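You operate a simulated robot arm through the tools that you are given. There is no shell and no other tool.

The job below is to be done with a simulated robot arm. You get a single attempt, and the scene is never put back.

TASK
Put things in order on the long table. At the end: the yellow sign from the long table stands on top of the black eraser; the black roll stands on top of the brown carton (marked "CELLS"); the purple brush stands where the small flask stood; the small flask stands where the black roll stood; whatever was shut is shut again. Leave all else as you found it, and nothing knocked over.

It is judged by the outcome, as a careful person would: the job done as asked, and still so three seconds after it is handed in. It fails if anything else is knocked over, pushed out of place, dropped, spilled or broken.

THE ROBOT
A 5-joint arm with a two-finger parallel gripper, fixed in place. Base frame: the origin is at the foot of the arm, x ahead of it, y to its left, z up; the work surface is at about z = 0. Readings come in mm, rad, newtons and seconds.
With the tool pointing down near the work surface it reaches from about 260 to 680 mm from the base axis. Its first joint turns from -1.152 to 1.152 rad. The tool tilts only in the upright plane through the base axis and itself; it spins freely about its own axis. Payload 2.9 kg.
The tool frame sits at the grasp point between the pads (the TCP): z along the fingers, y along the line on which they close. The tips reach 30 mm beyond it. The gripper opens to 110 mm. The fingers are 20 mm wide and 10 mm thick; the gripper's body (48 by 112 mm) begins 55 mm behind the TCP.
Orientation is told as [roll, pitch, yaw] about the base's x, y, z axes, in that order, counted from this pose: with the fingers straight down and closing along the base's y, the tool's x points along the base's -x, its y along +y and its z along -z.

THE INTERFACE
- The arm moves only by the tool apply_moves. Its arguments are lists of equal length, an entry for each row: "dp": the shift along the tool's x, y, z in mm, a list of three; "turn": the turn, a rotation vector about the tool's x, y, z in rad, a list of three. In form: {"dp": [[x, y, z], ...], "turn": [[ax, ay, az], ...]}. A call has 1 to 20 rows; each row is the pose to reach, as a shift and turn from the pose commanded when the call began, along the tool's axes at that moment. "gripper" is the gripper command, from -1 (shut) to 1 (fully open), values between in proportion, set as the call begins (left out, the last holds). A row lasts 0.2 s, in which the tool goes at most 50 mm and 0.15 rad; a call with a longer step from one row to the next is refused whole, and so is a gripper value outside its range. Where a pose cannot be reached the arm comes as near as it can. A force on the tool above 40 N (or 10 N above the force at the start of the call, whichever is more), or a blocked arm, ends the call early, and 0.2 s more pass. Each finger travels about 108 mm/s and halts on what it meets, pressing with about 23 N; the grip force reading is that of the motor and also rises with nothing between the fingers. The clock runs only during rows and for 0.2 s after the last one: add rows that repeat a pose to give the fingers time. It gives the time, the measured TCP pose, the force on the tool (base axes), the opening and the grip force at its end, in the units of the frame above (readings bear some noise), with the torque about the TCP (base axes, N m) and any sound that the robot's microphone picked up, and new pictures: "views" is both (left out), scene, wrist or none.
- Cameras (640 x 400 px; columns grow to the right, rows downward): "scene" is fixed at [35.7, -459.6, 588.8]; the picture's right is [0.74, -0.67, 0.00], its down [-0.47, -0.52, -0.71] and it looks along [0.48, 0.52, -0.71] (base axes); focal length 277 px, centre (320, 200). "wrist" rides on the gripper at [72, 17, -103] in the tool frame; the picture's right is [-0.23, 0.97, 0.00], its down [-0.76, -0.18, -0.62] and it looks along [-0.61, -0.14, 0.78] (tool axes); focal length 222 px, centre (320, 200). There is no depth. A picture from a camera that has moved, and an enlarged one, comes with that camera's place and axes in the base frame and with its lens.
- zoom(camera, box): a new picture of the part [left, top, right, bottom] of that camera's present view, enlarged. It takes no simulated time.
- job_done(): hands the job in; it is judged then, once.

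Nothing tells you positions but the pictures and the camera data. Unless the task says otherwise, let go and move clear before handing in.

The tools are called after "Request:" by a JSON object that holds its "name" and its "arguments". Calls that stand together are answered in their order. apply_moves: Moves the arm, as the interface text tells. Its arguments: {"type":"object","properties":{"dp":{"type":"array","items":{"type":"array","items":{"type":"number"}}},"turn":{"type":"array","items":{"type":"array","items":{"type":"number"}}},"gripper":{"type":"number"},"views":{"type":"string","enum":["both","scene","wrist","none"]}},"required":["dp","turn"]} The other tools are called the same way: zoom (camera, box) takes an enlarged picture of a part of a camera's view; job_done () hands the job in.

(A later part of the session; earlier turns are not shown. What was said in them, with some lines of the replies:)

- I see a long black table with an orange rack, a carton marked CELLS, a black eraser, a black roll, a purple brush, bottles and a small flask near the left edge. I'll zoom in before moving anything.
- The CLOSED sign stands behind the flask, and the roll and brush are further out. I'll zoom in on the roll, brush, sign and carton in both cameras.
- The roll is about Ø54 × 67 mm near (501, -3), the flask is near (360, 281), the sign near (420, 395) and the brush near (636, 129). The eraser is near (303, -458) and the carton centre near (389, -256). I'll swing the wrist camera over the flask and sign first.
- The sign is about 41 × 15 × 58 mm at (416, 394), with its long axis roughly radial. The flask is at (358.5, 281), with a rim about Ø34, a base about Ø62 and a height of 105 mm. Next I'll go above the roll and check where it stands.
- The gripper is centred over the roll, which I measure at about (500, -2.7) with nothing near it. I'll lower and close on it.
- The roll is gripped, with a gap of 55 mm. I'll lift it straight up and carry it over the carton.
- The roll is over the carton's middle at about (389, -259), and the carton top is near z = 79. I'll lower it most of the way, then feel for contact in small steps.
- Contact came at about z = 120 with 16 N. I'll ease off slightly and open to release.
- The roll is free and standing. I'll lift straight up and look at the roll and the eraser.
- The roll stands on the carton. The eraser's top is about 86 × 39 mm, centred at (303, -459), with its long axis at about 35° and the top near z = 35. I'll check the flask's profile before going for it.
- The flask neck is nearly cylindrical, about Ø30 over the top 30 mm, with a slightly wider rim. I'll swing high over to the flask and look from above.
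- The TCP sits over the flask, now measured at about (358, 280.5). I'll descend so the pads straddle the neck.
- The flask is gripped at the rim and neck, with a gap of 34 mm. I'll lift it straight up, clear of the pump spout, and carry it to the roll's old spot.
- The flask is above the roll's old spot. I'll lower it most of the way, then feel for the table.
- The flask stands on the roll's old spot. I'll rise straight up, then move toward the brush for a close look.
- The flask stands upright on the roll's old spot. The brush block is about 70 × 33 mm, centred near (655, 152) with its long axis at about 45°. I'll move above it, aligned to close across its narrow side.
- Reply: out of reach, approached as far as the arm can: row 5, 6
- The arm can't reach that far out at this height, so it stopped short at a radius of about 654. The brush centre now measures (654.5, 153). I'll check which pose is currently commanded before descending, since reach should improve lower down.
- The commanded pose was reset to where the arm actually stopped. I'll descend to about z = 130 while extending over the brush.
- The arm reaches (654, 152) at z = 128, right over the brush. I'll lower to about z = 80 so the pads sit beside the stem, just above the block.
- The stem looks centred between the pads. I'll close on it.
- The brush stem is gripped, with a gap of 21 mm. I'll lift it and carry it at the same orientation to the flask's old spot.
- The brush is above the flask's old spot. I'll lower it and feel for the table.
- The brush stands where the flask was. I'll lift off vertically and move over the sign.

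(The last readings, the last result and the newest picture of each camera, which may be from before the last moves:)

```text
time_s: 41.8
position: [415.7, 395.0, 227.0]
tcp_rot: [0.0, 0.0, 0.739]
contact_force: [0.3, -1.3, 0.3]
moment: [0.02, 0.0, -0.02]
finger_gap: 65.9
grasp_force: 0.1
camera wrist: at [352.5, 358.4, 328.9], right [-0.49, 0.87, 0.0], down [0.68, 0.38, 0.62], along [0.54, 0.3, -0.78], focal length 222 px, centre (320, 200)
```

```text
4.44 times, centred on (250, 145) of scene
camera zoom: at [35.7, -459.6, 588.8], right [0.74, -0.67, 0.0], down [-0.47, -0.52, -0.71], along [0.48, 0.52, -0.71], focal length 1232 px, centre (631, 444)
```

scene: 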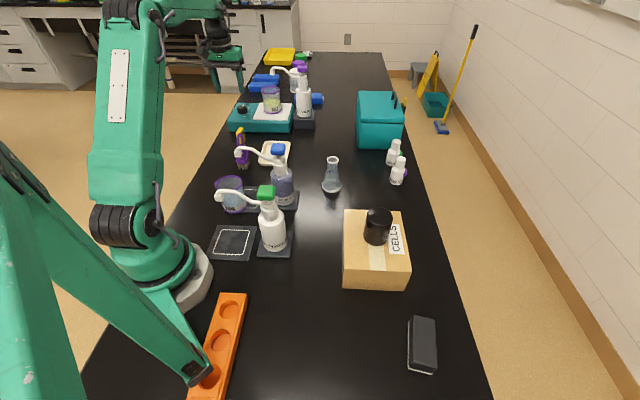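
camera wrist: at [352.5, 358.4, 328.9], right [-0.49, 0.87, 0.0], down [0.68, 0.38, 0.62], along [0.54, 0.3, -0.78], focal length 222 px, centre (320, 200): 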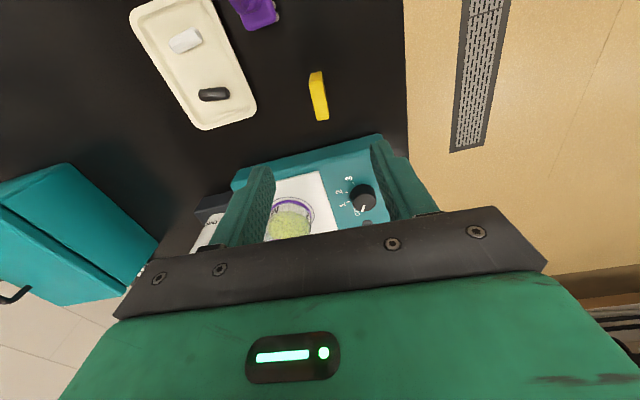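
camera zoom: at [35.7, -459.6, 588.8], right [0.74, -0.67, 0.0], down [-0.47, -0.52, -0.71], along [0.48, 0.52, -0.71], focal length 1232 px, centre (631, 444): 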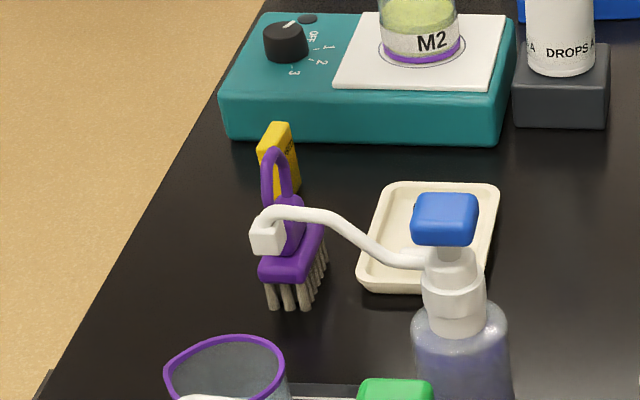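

The brush stands well in place. The sign centre is confirmed at (415, 394), with its long axis at about 42°, so the gripper is lined up. I'll descend and grasp it across its thickness.

Request:
{"name": "apply_moves", "arguments": {"dp": [[0, 0, 45], [0, 0, 90], [0, 0, 135], [0, 0, 165], [0, 0, 182], [0, 0, 188], [0, 0, 188]], "turn": [[0, 0, 0.003], [0, 0, 0.006], [0, 0, 0.01], [0, 0, 0.01], [0, 0, 0.01], [0, 0, 0.01], [0, 0, 0.01]], "gripper": 0.2}}

Request:
{"name": "zoom", "arguments": {"camera": "scene", "box": [190, 90, 290, 180]}}

Request:
{"name": "zoom", "arguments": {"camera": "wrist", "box": [230, 60, 410, 220]}}

```text
time_s: 43.4
position: [415.3, 392.7, 38.0]
tcp_rot: [0.0, 0.001, 0.731]
contact_force: [-0.7, 0.4, -0.3]
moment: [0.0, -0.01, 0.0]
finger_gap: 66.0
grasp_force: 0.0
camera wrist: at [351.3, 357.9, 140.9], right [-0.48, 0.88, 0.0], down [0.69, 0.37, 0.62], along [0.55, 0.3, -0.78], focal length 222 px, centre (320, 200)
```

scene: 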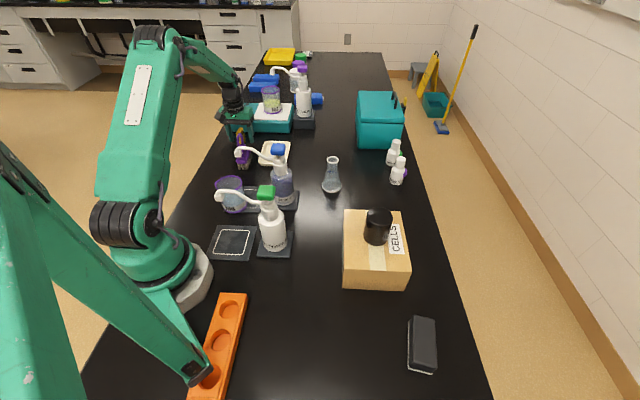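
wrist: 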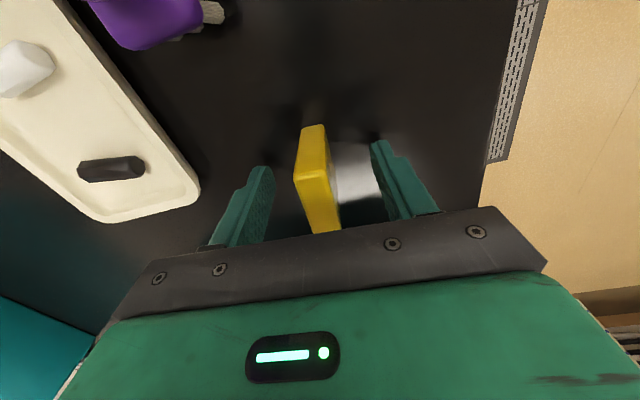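

```text
4.44 times, centred on (240, 135) of scene
camera zoom: at [35.7, -459.6, 588.8], right [0.74, -0.67, 0.0], down [-0.47, -0.52, -0.71], along [0.48, 0.52, -0.71], focal length 1232 px, centre (676, 489)
```

zoom: 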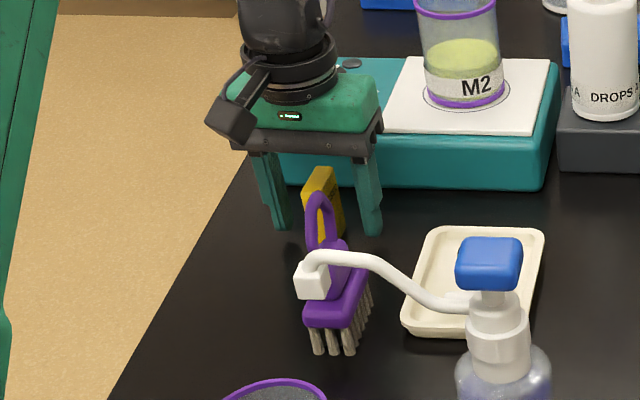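

```text
2.50 times, centred on (320, 140) of wrist
camera zoom: at [351.3, 357.9, 140.9], right [-0.48, 0.88, 0.0], down [0.69, 0.37, 0.62], along [0.55, 0.3, -0.78], focal length 555 px, centre (320, 350)
```

zoom: 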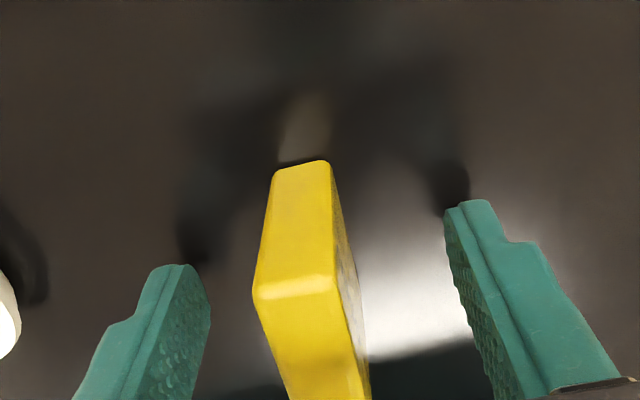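

The sign is centred between the pads, so I'll close.

Request:
{"name": "apply_moves", "arguments": {"dp": [[0, 0, 0], [0, 0, 0], [0, 0, 0], [0, 0, 0]], "turn": [[0, 0, 0], [0, 0, 0], [0, 0, 0], [0, 0, 0]], "gripper": -1, "views": "wrist"}}

Request:
{"name": "zoom", "arguments": {"camera": "wrist", "box": [230, 60, 410, 220]}}

```text
time_s: 44.4
position: [415.4, 393.0, 39.6]
tcp_rot: [-0.002, -0.001, 0.729]
contact_force: [-0.2, -0.1, -0.1]
moment: [0.01, 0.03, -0.03]
finger_gap: 15.4
grasp_force: 23.0
camera wrist: at [351.3, 358.0, 141.2], right [-0.48, 0.88, 0.0], down [0.69, 0.37, 0.62], along [0.55, 0.3, -0.78], focal length 222 px, centre (320, 200)
```

wrist: 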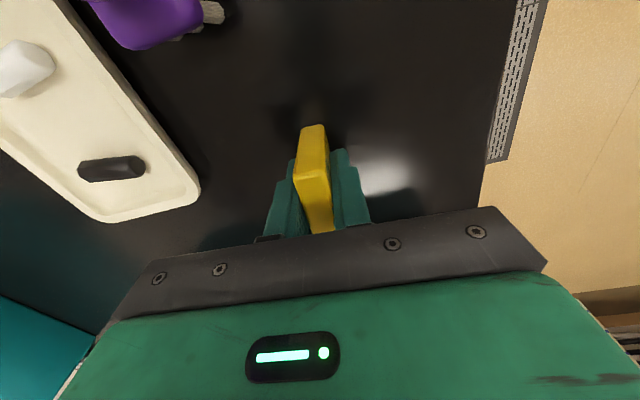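

```text
2.50 times, centred on (320, 140) of wrist
camera zoom: at [351.3, 358.0, 141.2], right [-0.48, 0.88, 0.0], down [0.69, 0.37, 0.62], along [0.55, 0.3, -0.78], focal length 555 px, centre (320, 350)
```

zoom: 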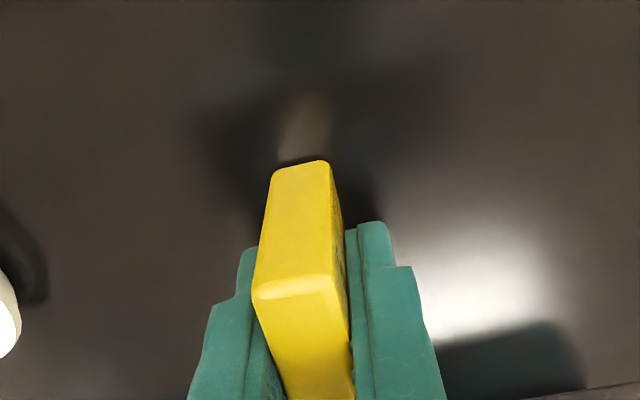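

The sign is gripped, with a gap of 15.4 mm. I'll lift it high first so it clears the pump bottles, then carry it around toward the eraser.

Request:
{"name": "apply_moves", "arguments": {"dp": [[0, 0, -15], [0, 0, -55], [0, 0, -100], [0, 0, -145], [0, 0, -190], [0, 0, -230], [0, 0, -260], [0, 0, -260]], "turn": [[0, 0, 0], [0, 0, 0], [0, 0, 0], [0, 0, 0], [0, 0, 0], [0, 0, 0], [0, 0, 0], [0, 0, 0]], "views": "both"}}

```text
time_s: 46.2
position: [415.2, 394.8, 300.0]
tcp_rot: [0.0, 0.0, 0.73]
contact_force: [0.2, -0.5, -0.2]
moment: [-0.01, -0.01, 0.02]
finger_gap: 15.3
grasp_force: 23.0
camera wrist: at [351.6, 359.3, 401.8], right [-0.48, 0.88, 0.0], down [0.69, 0.37, 0.62], along [0.55, 0.3, -0.78], focal length 222 px, centre (320, 200)
```

scene: 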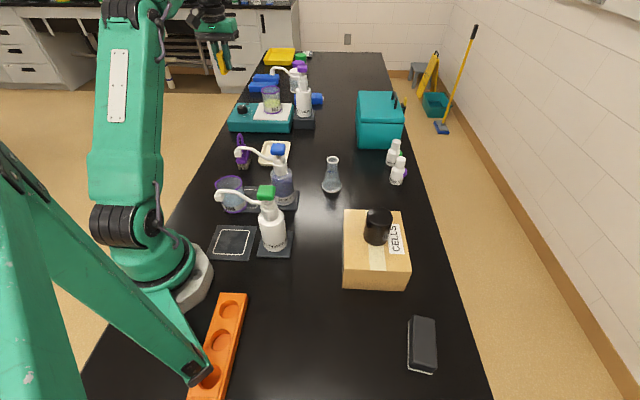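
wrist: 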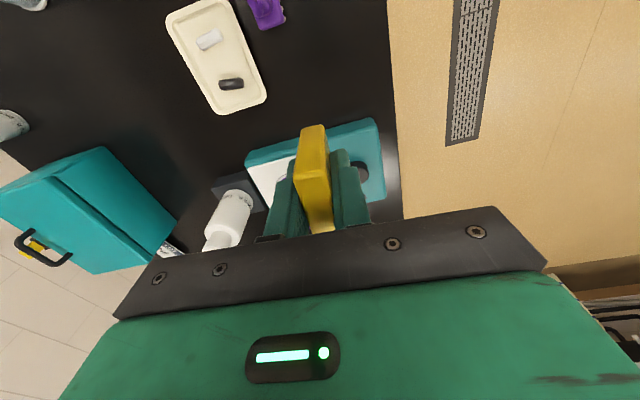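

Request:
{"name": "apply_moves", "arguments": {"dp": [[27, -34.4, 0], [54, -68.8, 0], [81, -103.2, 0], [108, -137.6, 0], [135, -172, 0], [162, -206.3, 0], [189, -240.7, 0], [216, -275.1, 0], [243.5, -309.5, 0], [243.5, -309.5, 0]], "turn": [[0, 0, 0], [0, 0, 0], [0, 0, 0], [0, 0, 0], [0, 0, 0], [0, 0, 0], [0, 0, 0], [0, 0, 0], [0, 0, 0], [0, 0, 0]], "views": "both"}}

```text
time_s: 48.4
position: [439.2, -1.9, 297.9]
tcp_rot: [0.001, 0.001, 0.729]
contact_force: [0.3, 0.2, 0.3]
moment: [0.01, -0.02, -0.03]
finger_gap: 15.3
grasp_force: 22.4
camera wrist: at [375.1, -37.6, 400.1], right [-0.48, 0.88, 0.0], down [0.69, 0.38, 0.62], along [0.55, 0.3, -0.78], focal length 222 px, centre (320, 200)
```

scene: 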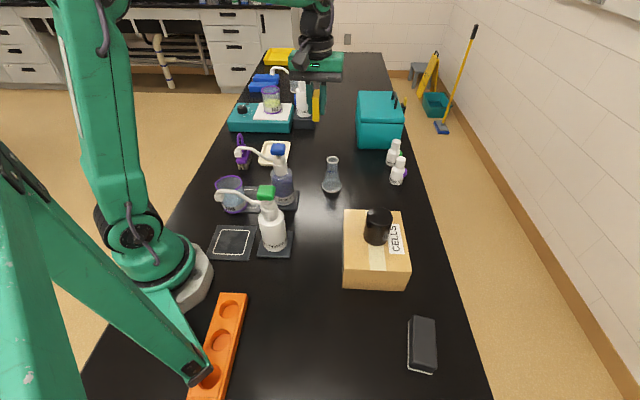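
wrist: 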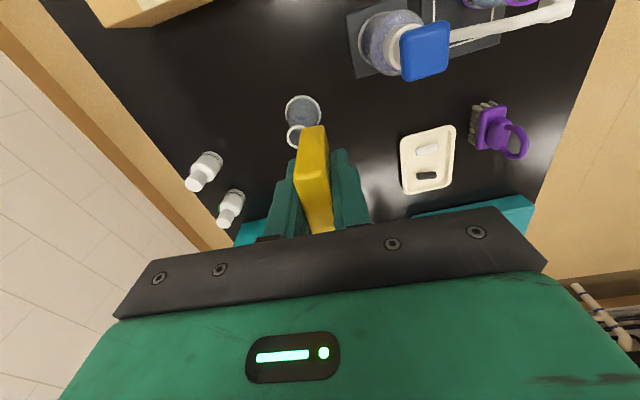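

Request:
{"name": "apply_moves", "arguments": {"dp": [[36, -23.6, 0], [72, -47.3, 0], [108, -70.9, 0], [144, -94.6, 0], [180, -118.2, 0], [216, -141.9, 0], [252, -165.5, 0], [288, -189.2, 0], [324.6, -212.8, 0], [324.6, -212.8, 0]], "turn": [[0, 0, 0.01], [0, 0, 0.02], [0, 0, 0.03], [0, 0, 0.04], [0, 0, 0.05], [0, 0, 0.06], [0, 0, 0.07], [0, 0, 0.08], [0, 0, 0.1], [0, 0, 0.1]], "views": "both"}}

```text
time_s: 50.6
position: [337.6, -373.1, 297.6]
tcp_rot: [0.001, -0.001, 0.629]
contact_force: [-0.4, 0.7, -0.3]
moment: [0.02, -0.01, 0.0]
finger_gap: 15.3
grasp_force: 23.0
camera wrist: at [270.3, -402.0, 399.3], right [-0.39, 0.92, 0.0], down [0.72, 0.3, 0.62], along [0.57, 0.24, -0.78], focal length 222 px, centre (320, 200)
```

scene: 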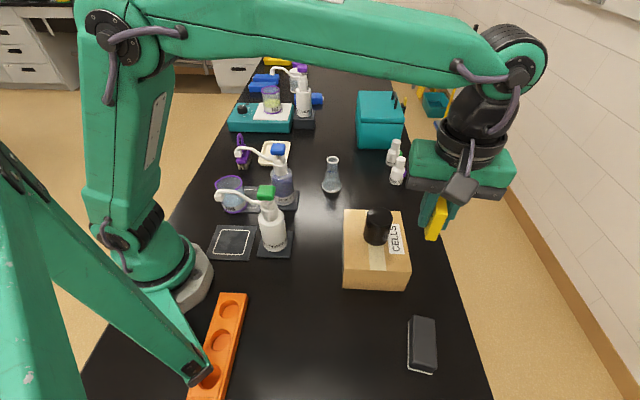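
wrist: 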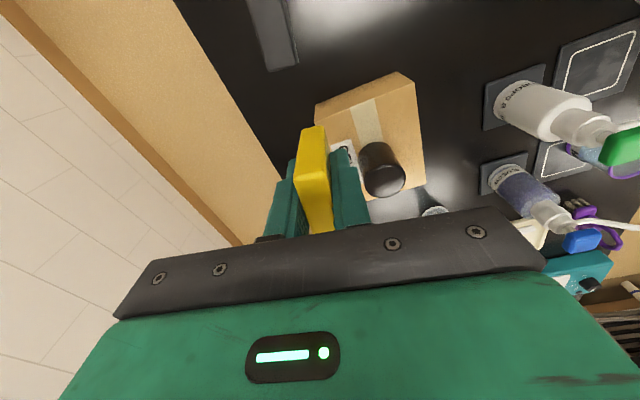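

Request:
{"name": "apply_moves", "arguments": {"dp": [[19.6, -12.3, 15], [39.3, -24.6, 40], [59, -36.9, 68], [78.6, -49.2, 97], [78.6, -49.2, 97]], "turn": [[0, 0, 0.0], [0, 0, 0.0], [0, 0, 0.005], [0, 0, 0.009], [0, 0, 0.009]], "views": "both"}}

Request:
{"name": "zoom", "arguments": {"camera": "wrist", "box": [200, 0, 440, 220]}}

Request:
{"name": "zoom", "arguments": {"camera": "scene", "box": [360, 230, 480, 400]}}

```text
time_s: 51.8
position: [306.6, -458.9, 200.3]
tcp_rot: [-0.001, 0.002, 0.62]
contact_force: [0.0, -0.7, -0.3]
moment: [-0.01, -0.01, -0.01]
finger_gap: 15.4
grasp_force: 22.9
camera wrist: at [239.4, -487.4, 302.7], right [-0.38, 0.92, 0.0], down [0.72, 0.3, 0.62], along [0.58, 0.24, -0.78], focal length 222 px, centre (320, 200)
```

scene: 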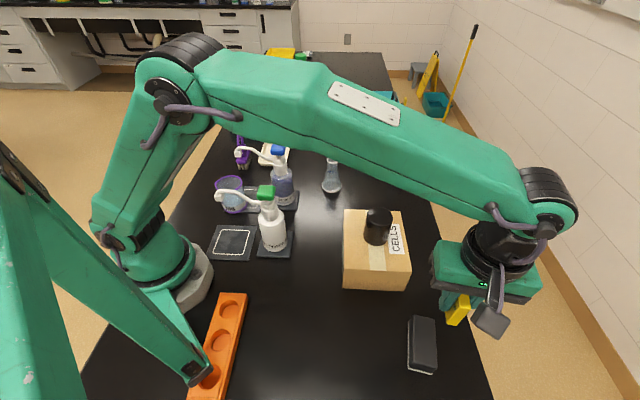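
wrist: 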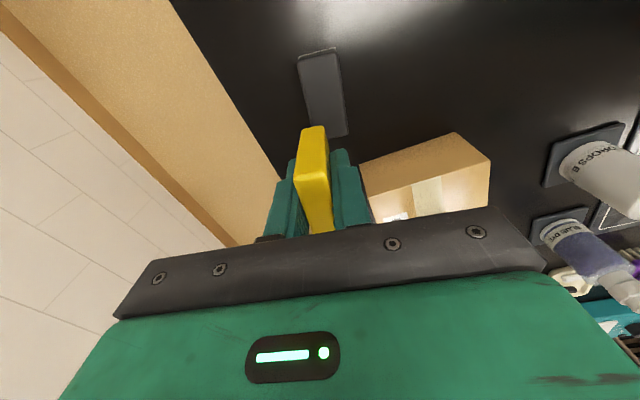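

```text
1.82 times, centred on (320, 110) of wrist
camera zoom: at [239.4, -487.4, 302.7], right [-0.38, 0.92, 0.0], down [0.72, 0.3, 0.62], along [0.58, 0.24, -0.78], focal length 404 px, centre (320, 364)
```

zoom: 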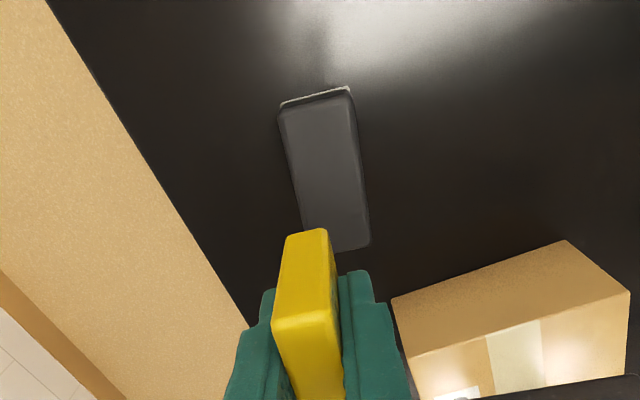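

```text
2.35 times, centred on (420, 315) of scene
camera zoom: at [35.7, -459.7, 588.8], right [0.74, -0.67, 0.0], down [-0.47, -0.52, -0.71], along [0.48, 0.52, -0.71], focal length 652 px, centre (85, -71)
```

zoom: 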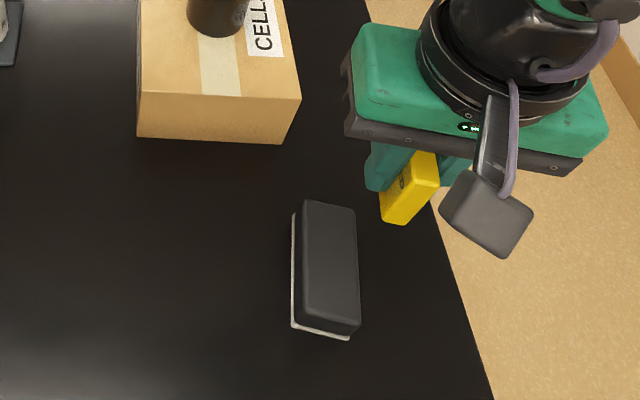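

The eraser's long axis measures about 34° and its centre sits about 6 mm off the tool axis. I'll correct that while lowering to z = 112, then check again.

Request:
{"name": "apply_moves", "arguments": {"dp": [[2, 6, 25], [2, 6, 55], [2, 6, 78], [2, 6, 88], [2, 6, 88]], "turn": [[0, 0, 0.01], [0, 0, 0.02], [0, 0, 0.03], [0, 0, 0.03], [0, 0, 0.03]], "views": "both"}}

Request:
{"name": "zoom", "arguments": {"camera": "wrist", "box": [220, 40, 420, 220]}}

Request:
{"name": "zoom", "arguments": {"camera": "scene", "box": [370, 270, 490, 390]}}

```text
time_s: 53.0
position: [301.4, -456.1, 111.9]
tcp_rot: [0.001, 0.0, 0.591]
contact_force: [-0.1, -0.1, -0.7]
moment: [-0.01, 0.0, 0.0]
finger_gap: 15.2
grasp_force: 22.8
camera wrist: at [233.0, -482.2, 213.9], right [-0.35, 0.94, 0.0], down [0.73, 0.28, 0.62], along [0.58, 0.22, -0.78], focal length 222 px, centre (320, 200)
```

scene: 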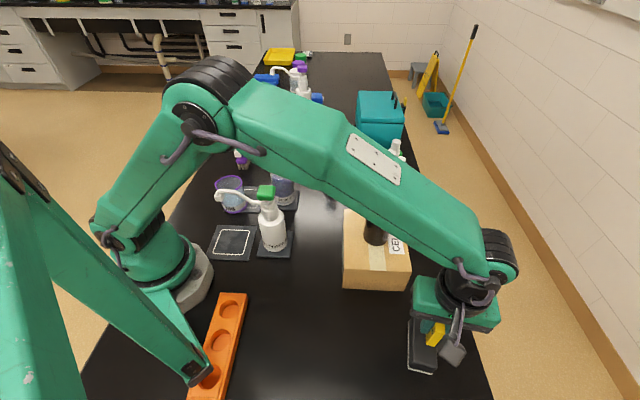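
wrist: 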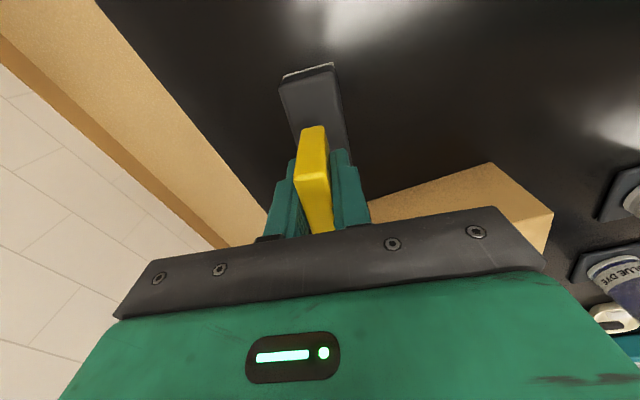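

```text
2.22 times, centred on (320, 130) of wrist
camera zoom: at [233.0, -482.2, 213.9], right [-0.35, 0.94, 0.0], down [0.73, 0.28, 0.62], along [0.58, 0.22, -0.78], focal length 494 px, centre (320, 356)
```

zoom: 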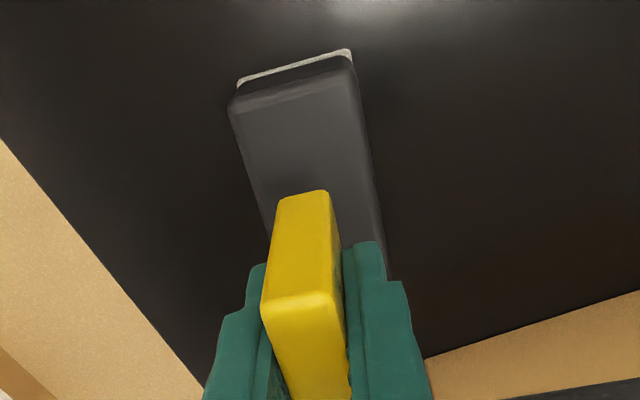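

```text
3.33 times, centred on (430, 330) of scene
camera zoom: at [35.7, -459.6, 588.8], right [0.74, -0.67, 0.0], down [-0.47, -0.52, -0.71], along [0.48, 0.52, -0.71], focal length 924 px, centre (-47, -233)
```

zoom: 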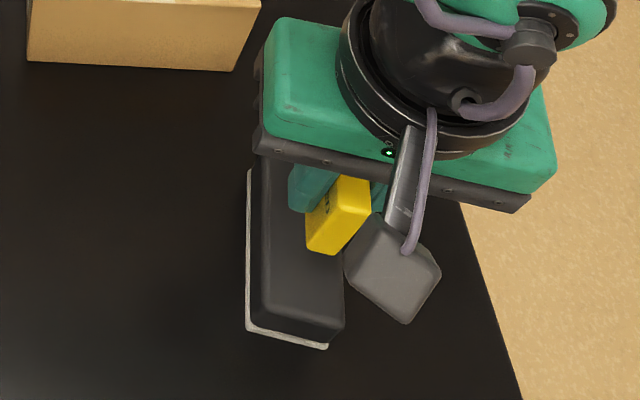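

The sign is centred over the eraser in both directions. I'll lower it toward contact.

Request:
{"name": "apply_moves", "arguments": {"dp": [[0, 0, 15], [0, 0, 25], [0, 0, 30], [0, 0, 30]], "turn": [[0, 0, 0], [0, 0, 0], [0, 0, 0], [0, 0, 0]], "views": "both"}}

Request:
{"name": "zoom", "arguments": {"camera": "wrist", "box": [220, 40, 420, 220]}}

Request:
{"name": "zoom", "arguments": {"camera": "scene", "box": [370, 270, 490, 390]}}

```text
time_s: 54.0
position: [300.4, -455.8, 83.0]
tcp_rot: [-0.001, 0.0, 0.591]
contact_force: [1.1, 0.3, 0.5]
moment: [-0.01, 0.01, -0.01]
finger_gap: 15.5
grasp_force: 23.0
camera wrist: at [232.1, -481.9, 185.0], right [-0.35, 0.94, 0.0], down [0.73, 0.28, 0.62], along [0.58, 0.22, -0.78], focal length 222 px, centre (320, 200)
```

scene: 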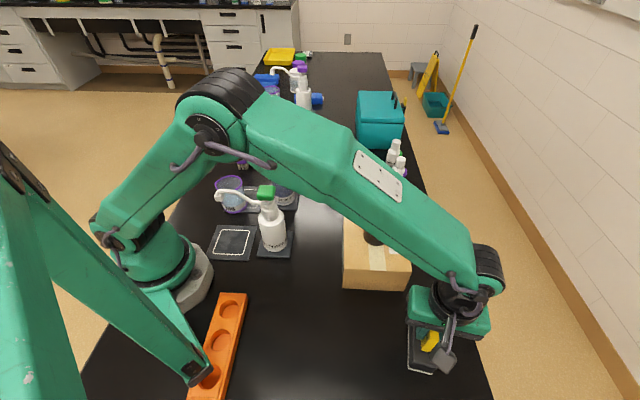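
wrist: 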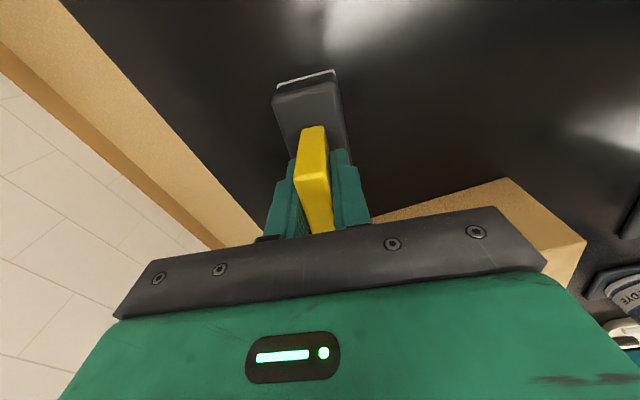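

```text
2.22 times, centred on (320, 130) of wrist
camera zoom: at [232.1, -481.9, 185.0], right [-0.35, 0.94, 0.0], down [0.73, 0.28, 0.62], along [0.58, 0.22, -0.78], focal length 494 px, centre (320, 356)
```

zoom: 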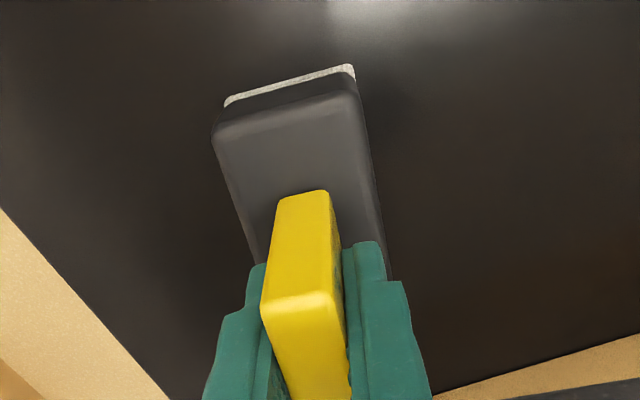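

```text
3.33 times, centred on (430, 330) of scene
camera zoom: at [35.7, -459.6, 588.8], right [0.74, -0.67, 0.0], down [-0.47, -0.52, -0.71], along [0.48, 0.52, -0.71], focal length 924 px, centre (-47, -233)
```

zoom: 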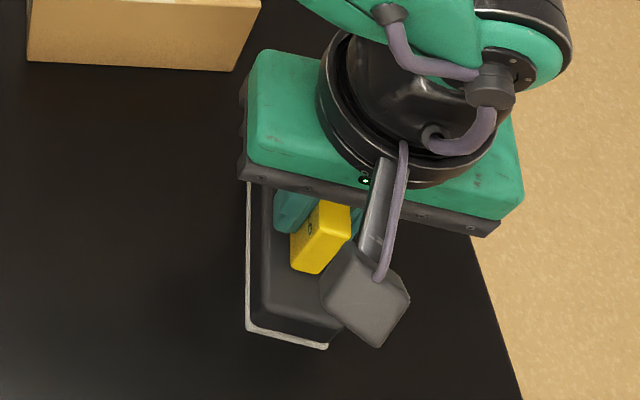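

Request:
{"name": "apply_moves", "arguments": {"dp": [[0, 0, 1.5], [0, 0, 3], [0, 0, 4], [0, 0, 4]], "turn": [[0, 0, 0], [0, 0, 0], [0, 0, 0], [0, 0, 0]], "views": "none"}}

```text
time_s: 55.0
position: [299.4, -455.8, 79.9]
tcp_rot: [-0.002, 0.001, 0.591]
contact_force: [0.5, 2.0, 14.7]
moment: [0.09, 0.01, -0.01]
finger_gap: 15.3
grasp_force: 22.9
```

Contact with the eraser came at about z = 79 with 15 N. I'll ease off, then release.

Request:
{"name": "apply_moves", "arguments": {"dp": [[0, 0, -1], [0, 0, -1]], "turn": [[0, 0, 0], [0, 0, 0]], "views": "none"}}

```text
time_s: 55.6
position: [300.9, -456.5, 80.5]
tcp_rot: [-0.002, -0.001, 0.589]
contact_force: [1.1, -2.1, 13.1]
moment: [-0.11, 0.01, 0.01]
finger_gap: 15.1
grasp_force: 23.0
```

Request:
{"name": "apply_moves", "arguments": {"dp": [[0, 0, -0.8], [0, 0, -0.8]], "turn": [[0, 0, 0], [0, 0, 0]], "views": "none"}}

```text
time_s: 56.2
position: [300.0, -455.0, 80.3]
tcp_rot: [0.0, 0.0, 0.588]
contact_force: [1.7, -2.9, 7.9]
moment: [-0.15, 0.02, 0.0]
finger_gap: 15.4
grasp_force: 23.0
```

Request:
{"name": "apply_moves", "arguments": {"dp": [[0, 0, -0.5], [0, 0, -0.5]], "turn": [[0, 0, 0], [0, 0, 0]], "views": "none"}}

```text
time_s: 56.8
position: [299.7, -455.7, 81.7]
tcp_rot: [0.002, -0.001, 0.59]
contact_force: [-0.3, -0.5, 3.7]
moment: [-0.07, 0.04, -0.01]
finger_gap: 15.4
grasp_force: 23.0
```

Request:
{"name": "apply_moves", "arguments": {"dp": [[0, 0, 0], [0, 0, 0], [0, 0, 0]], "turn": [[0, 0, 0], [0, 0, 0], [0, 0, 0]], "gripper": -0.1, "views": "both"}}

Request:
{"name": "zoom", "arguments": {"camera": "wrist", "box": [220, 40, 420, 220]}}

Request:
{"name": "zoom", "arguments": {"camera": "scene", "box": [370, 270, 490, 390]}}

```text
time_s: 57.6
position: [300.7, -456.4, 80.2]
tcp_rot: [0.0, 0.0, 0.591]
contact_force: [0.8, 0.1, -1.1]
moment: [0.0, 0.0, 0.02]
finger_gap: 49.3
grasp_force: 0.0
camera wrist: at [231.8, -482.0, 183.1], right [-0.35, 0.94, 0.0], down [0.73, 0.28, 0.62], along [0.58, 0.22, -0.78], focal length 222 px, centre (320, 200)
```

scene: 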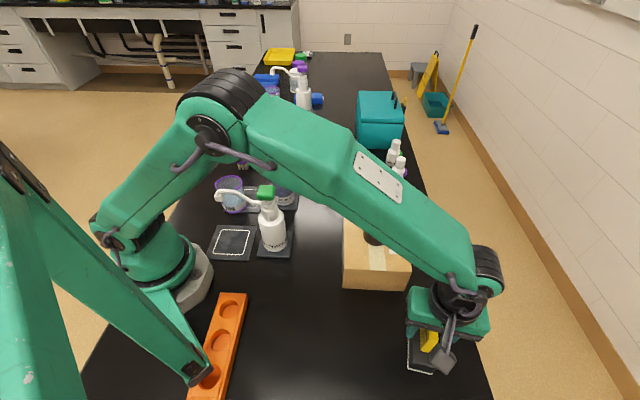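
wrist: 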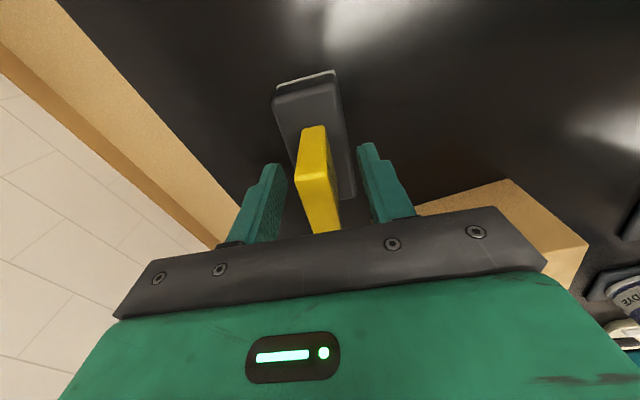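

```text
2.22 times, centred on (320, 130) of wrist
camera zoom: at [231.8, -482.0, 183.1], right [-0.35, 0.94, 0.0], down [0.73, 0.28, 0.62], along [0.58, 0.22, -0.78], focal length 494 px, centre (320, 356)
```

zoom: 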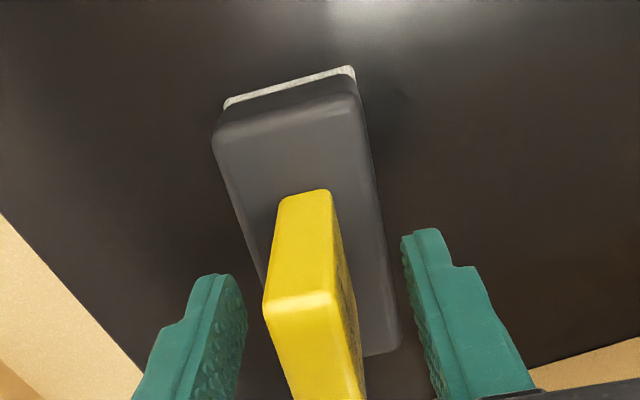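

```text
3.33 times, centred on (430, 330) of scene
camera zoom: at [35.7, -459.6, 588.8], right [0.74, -0.67, 0.0], down [-0.47, -0.52, -0.71], along [0.48, 0.52, -0.71], focal length 924 px, centre (-47, -233)
```

zoom: 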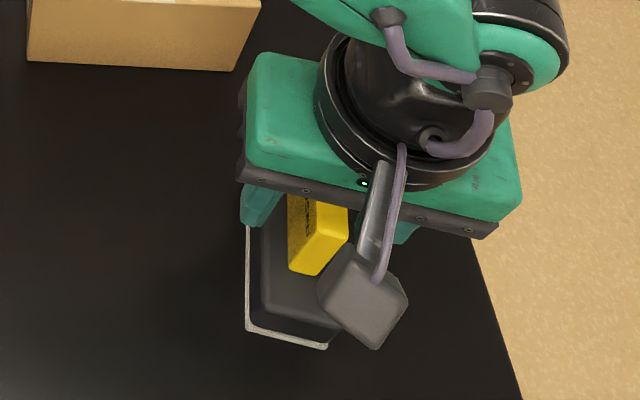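

The sign is released and standing on the eraser, with both pads clear. I'll lift straight up.

Request:
{"name": "apply_moves", "arguments": {"dp": [[0, 0, -15], [0, 0, -45], [0, 0, -85], [0, 0, -130], [0, 0, -175], [0, 0, -200], [0, 0, -200]], "turn": [[0, 0, 0], [0, 0, 0], [0, 0, 0], [0, 0, 0], [0, 0, 0], [0, 0, 0], [0, 0, 0]], "gripper": -0.1, "views": "both"}}

Request:
{"name": "zoom", "arguments": {"camera": "scene", "box": [370, 270, 490, 390]}}

Request:
{"name": "zoom", "arguments": {"camera": "wrist", "box": [240, 20, 400, 160]}}

```text
time_s: 59.2
position: [300.8, -456.9, 279.2]
tcp_rot: [-0.001, 0.001, 0.591]
contact_force: [0.4, 0.3, -0.1]
moment: [-0.02, -0.02, 0.03]
finger_gap: 49.6
grasp_force: 0.1
camera wrist: at [231.4, -482.7, 382.2], right [-0.35, 0.94, 0.0], down [0.73, 0.28, 0.62], along [0.58, 0.22, -0.78], focal length 222 px, centre (320, 200)
```

scene: 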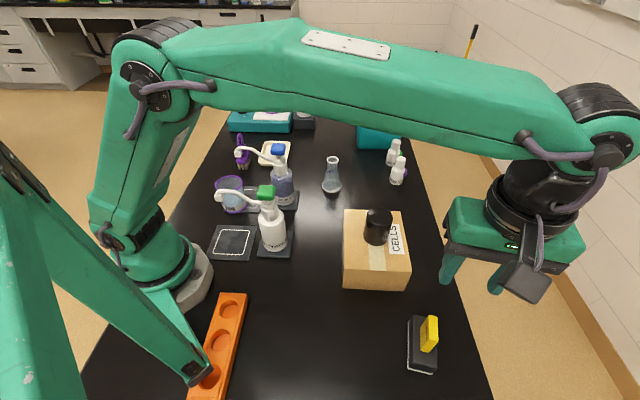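
wrist: 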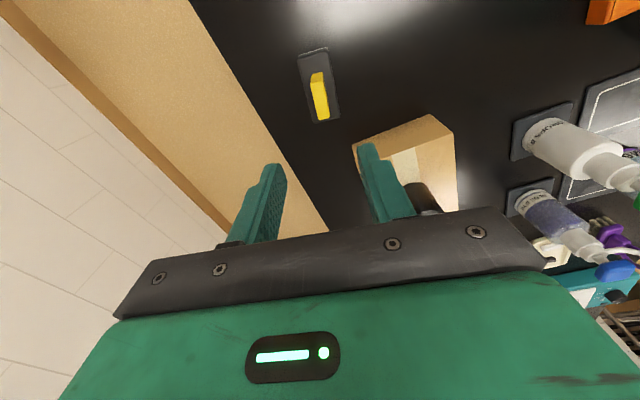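

```text
3.33 times, centred on (430, 330) of scene
camera zoom: at [35.7, -459.6, 588.8], right [0.74, -0.67, 0.0], down [-0.47, -0.52, -0.71], along [0.48, 0.52, -0.71], focal length 924 px, centre (-47, -233)
```

zoom: 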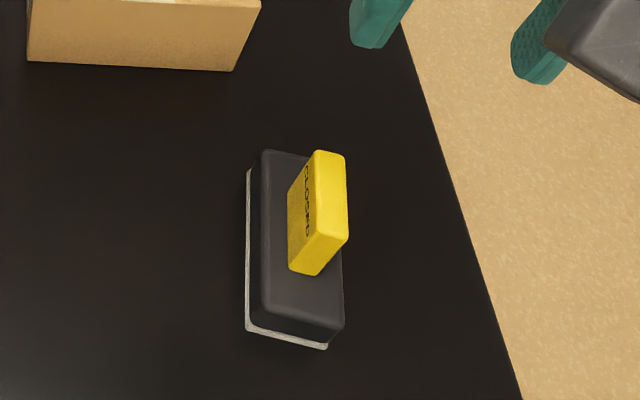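

```text
2.86 times, centred on (320, 90) of wrist
camera zoom: at [231.4, -482.7, 382.2], right [-0.35, 0.94, 0.0], down [0.73, 0.28, 0.62], along [0.58, 0.22, -0.78], focal length 635 px, centre (320, 514)
```

zoom: 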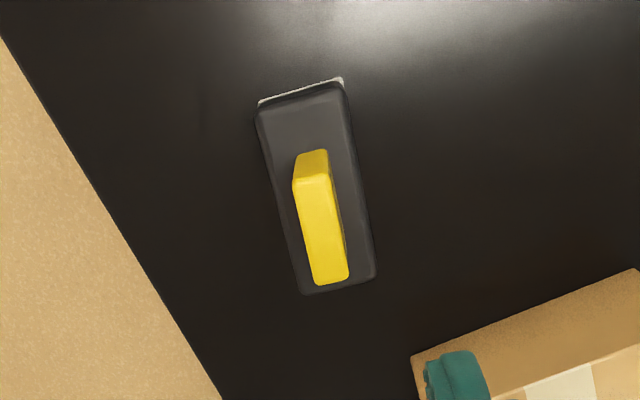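

The sign stands squarely on the eraser. I'll move the arm back to a neutral high pose and inspect everything before handing in.

Request:
{"name": "apply_moves", "arguments": {"dp": [[-28.8, 28.5, -3], [-57.5, 57, -6], [-86.3, 85.5, -9], [-115, 114, -10], [-143.8, 142.6, -10], [-172.6, 171, -10], [-201.3, 199.6, -10], [-230, 228, -10], [-258.8, 256.6, -10], [-287.6, 285.1, -10], [-287.6, 285.1, -10]], "turn": [[0, 0, 0.059], [0, 0, 0.118], [0, 0, 0.177], [0, 0, 0.236], [0, 0, 0.295], [0, 0, 0.354], [0, 0, 0.413], [0, 0, 0.472], [0, 0, 0.531], [0, 0, 0.59], [0, 0, 0.59]], "gripper": 1, "views": "both"}}

Request:
{"name": "zoom", "arguments": {"camera": "scene", "box": [200, 100, 400, 225]}}

Request:
{"name": "zoom", "arguments": {"camera": "scene", "box": [320, 180, 480, 390]}}

Request:
{"name": "zoom", "arguments": {"camera": "scene", "box": [290, 80, 430, 210]}}

```text
time_s: 61.6
position: [380.7, -59.1, 289.7]
tcp_rot: [-0.001, 0.0, -0.002]
contact_force: [-0.1, -0.5, -0.1]
moment: [0.02, 0.02, 0.0]
finger_gap: 109.9
grasp_force: 0.0
camera wrist: at [309.5, -42.3, 391.5], right [0.23, 0.97, 0.0], down [0.76, -0.18, 0.62], along [0.61, -0.14, -0.78], focal length 222 px, centre (320, 200)
```

scene: 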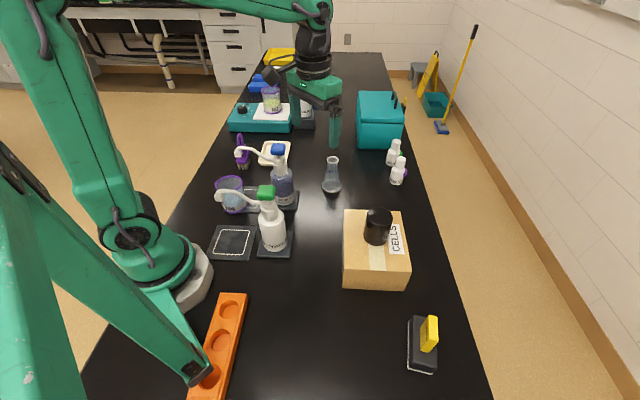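
wrist: 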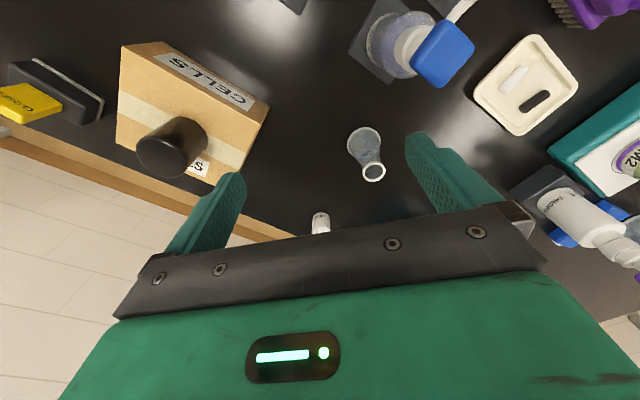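

```text
3.20 times, centred on (300, 162) of scene
camera zoom: at [35.7, -459.6, 588.8], right [0.74, -0.67, 0.0], down [-0.47, -0.52, -0.71], along [0.48, 0.52, -0.71], focal length 887 px, centre (384, 320)
```

zoom: 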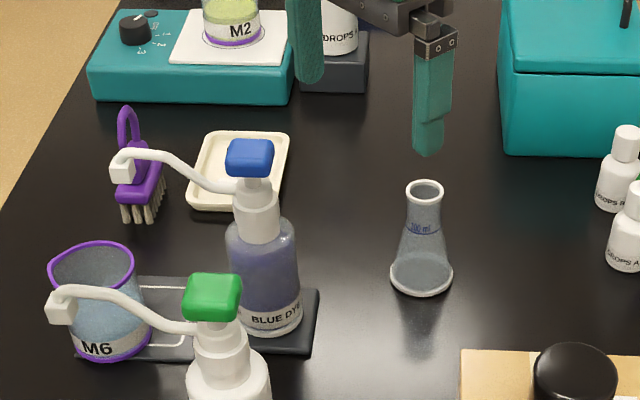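

```text
1.90 times, centred on (400, 285) of scene
camera zoom: at [35.7, -459.6, 588.8], right [0.74, -0.67, 0.0], down [-0.47, -0.52, -0.71], along [0.48, 0.52, -0.71], focal length 528 px, centre (168, 38)
```

zoom: 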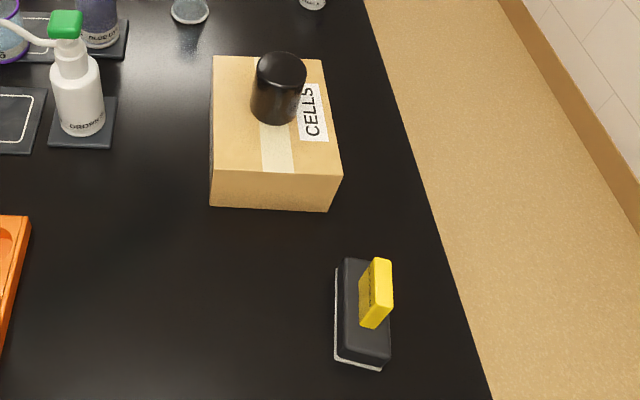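

```text
3.08 times, centred on (360, 145) of scene
camera zoom: at [35.7, -459.6, 588.8], right [0.74, -0.67, 0.0], down [-0.47, -0.52, -0.71], along [0.48, 0.52, -0.71], focal length 853 px, centre (197, 369)
```

zoom: 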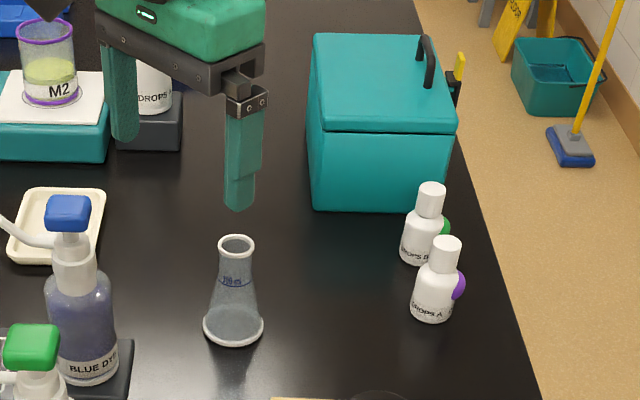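

Everything checks out in the pictures:
- **Sign:** stands on the eraser.
- **Roll:** stands on the CELLS carton.
- **Flask:** stands on the roll's old spot.
- **Brush:** stands on the flask's old spot.

Nothing else looks disturbed, and nothing shut was opened. The arm is clear and the gripper is empty, so I'm handing the job in.

Request:
{"name": "job_done", "arguments": {}}

```text
The job is handed in.
```

The job is handed in, and the final pictures show everything standing where you asked:

- **Yellow sign:** it stands centred on top of the black eraser, lined up with the eraser's long side.
- **Black roll:** it stands upright on the brown "CELLS" carton, close to its middle.
- **Small flask:** it stands where the roll stood, within a few millimetres by my measurements.
- **Purple brush:** it stands on its bristles where the flask stood, also within a few millimetres, facing the same way as before.

Nothing that was shut had to be opened. In the final pictures nothing else looks moved or knocked over. The gripper is empty, and the arm was raised clear of the table before I handed in.
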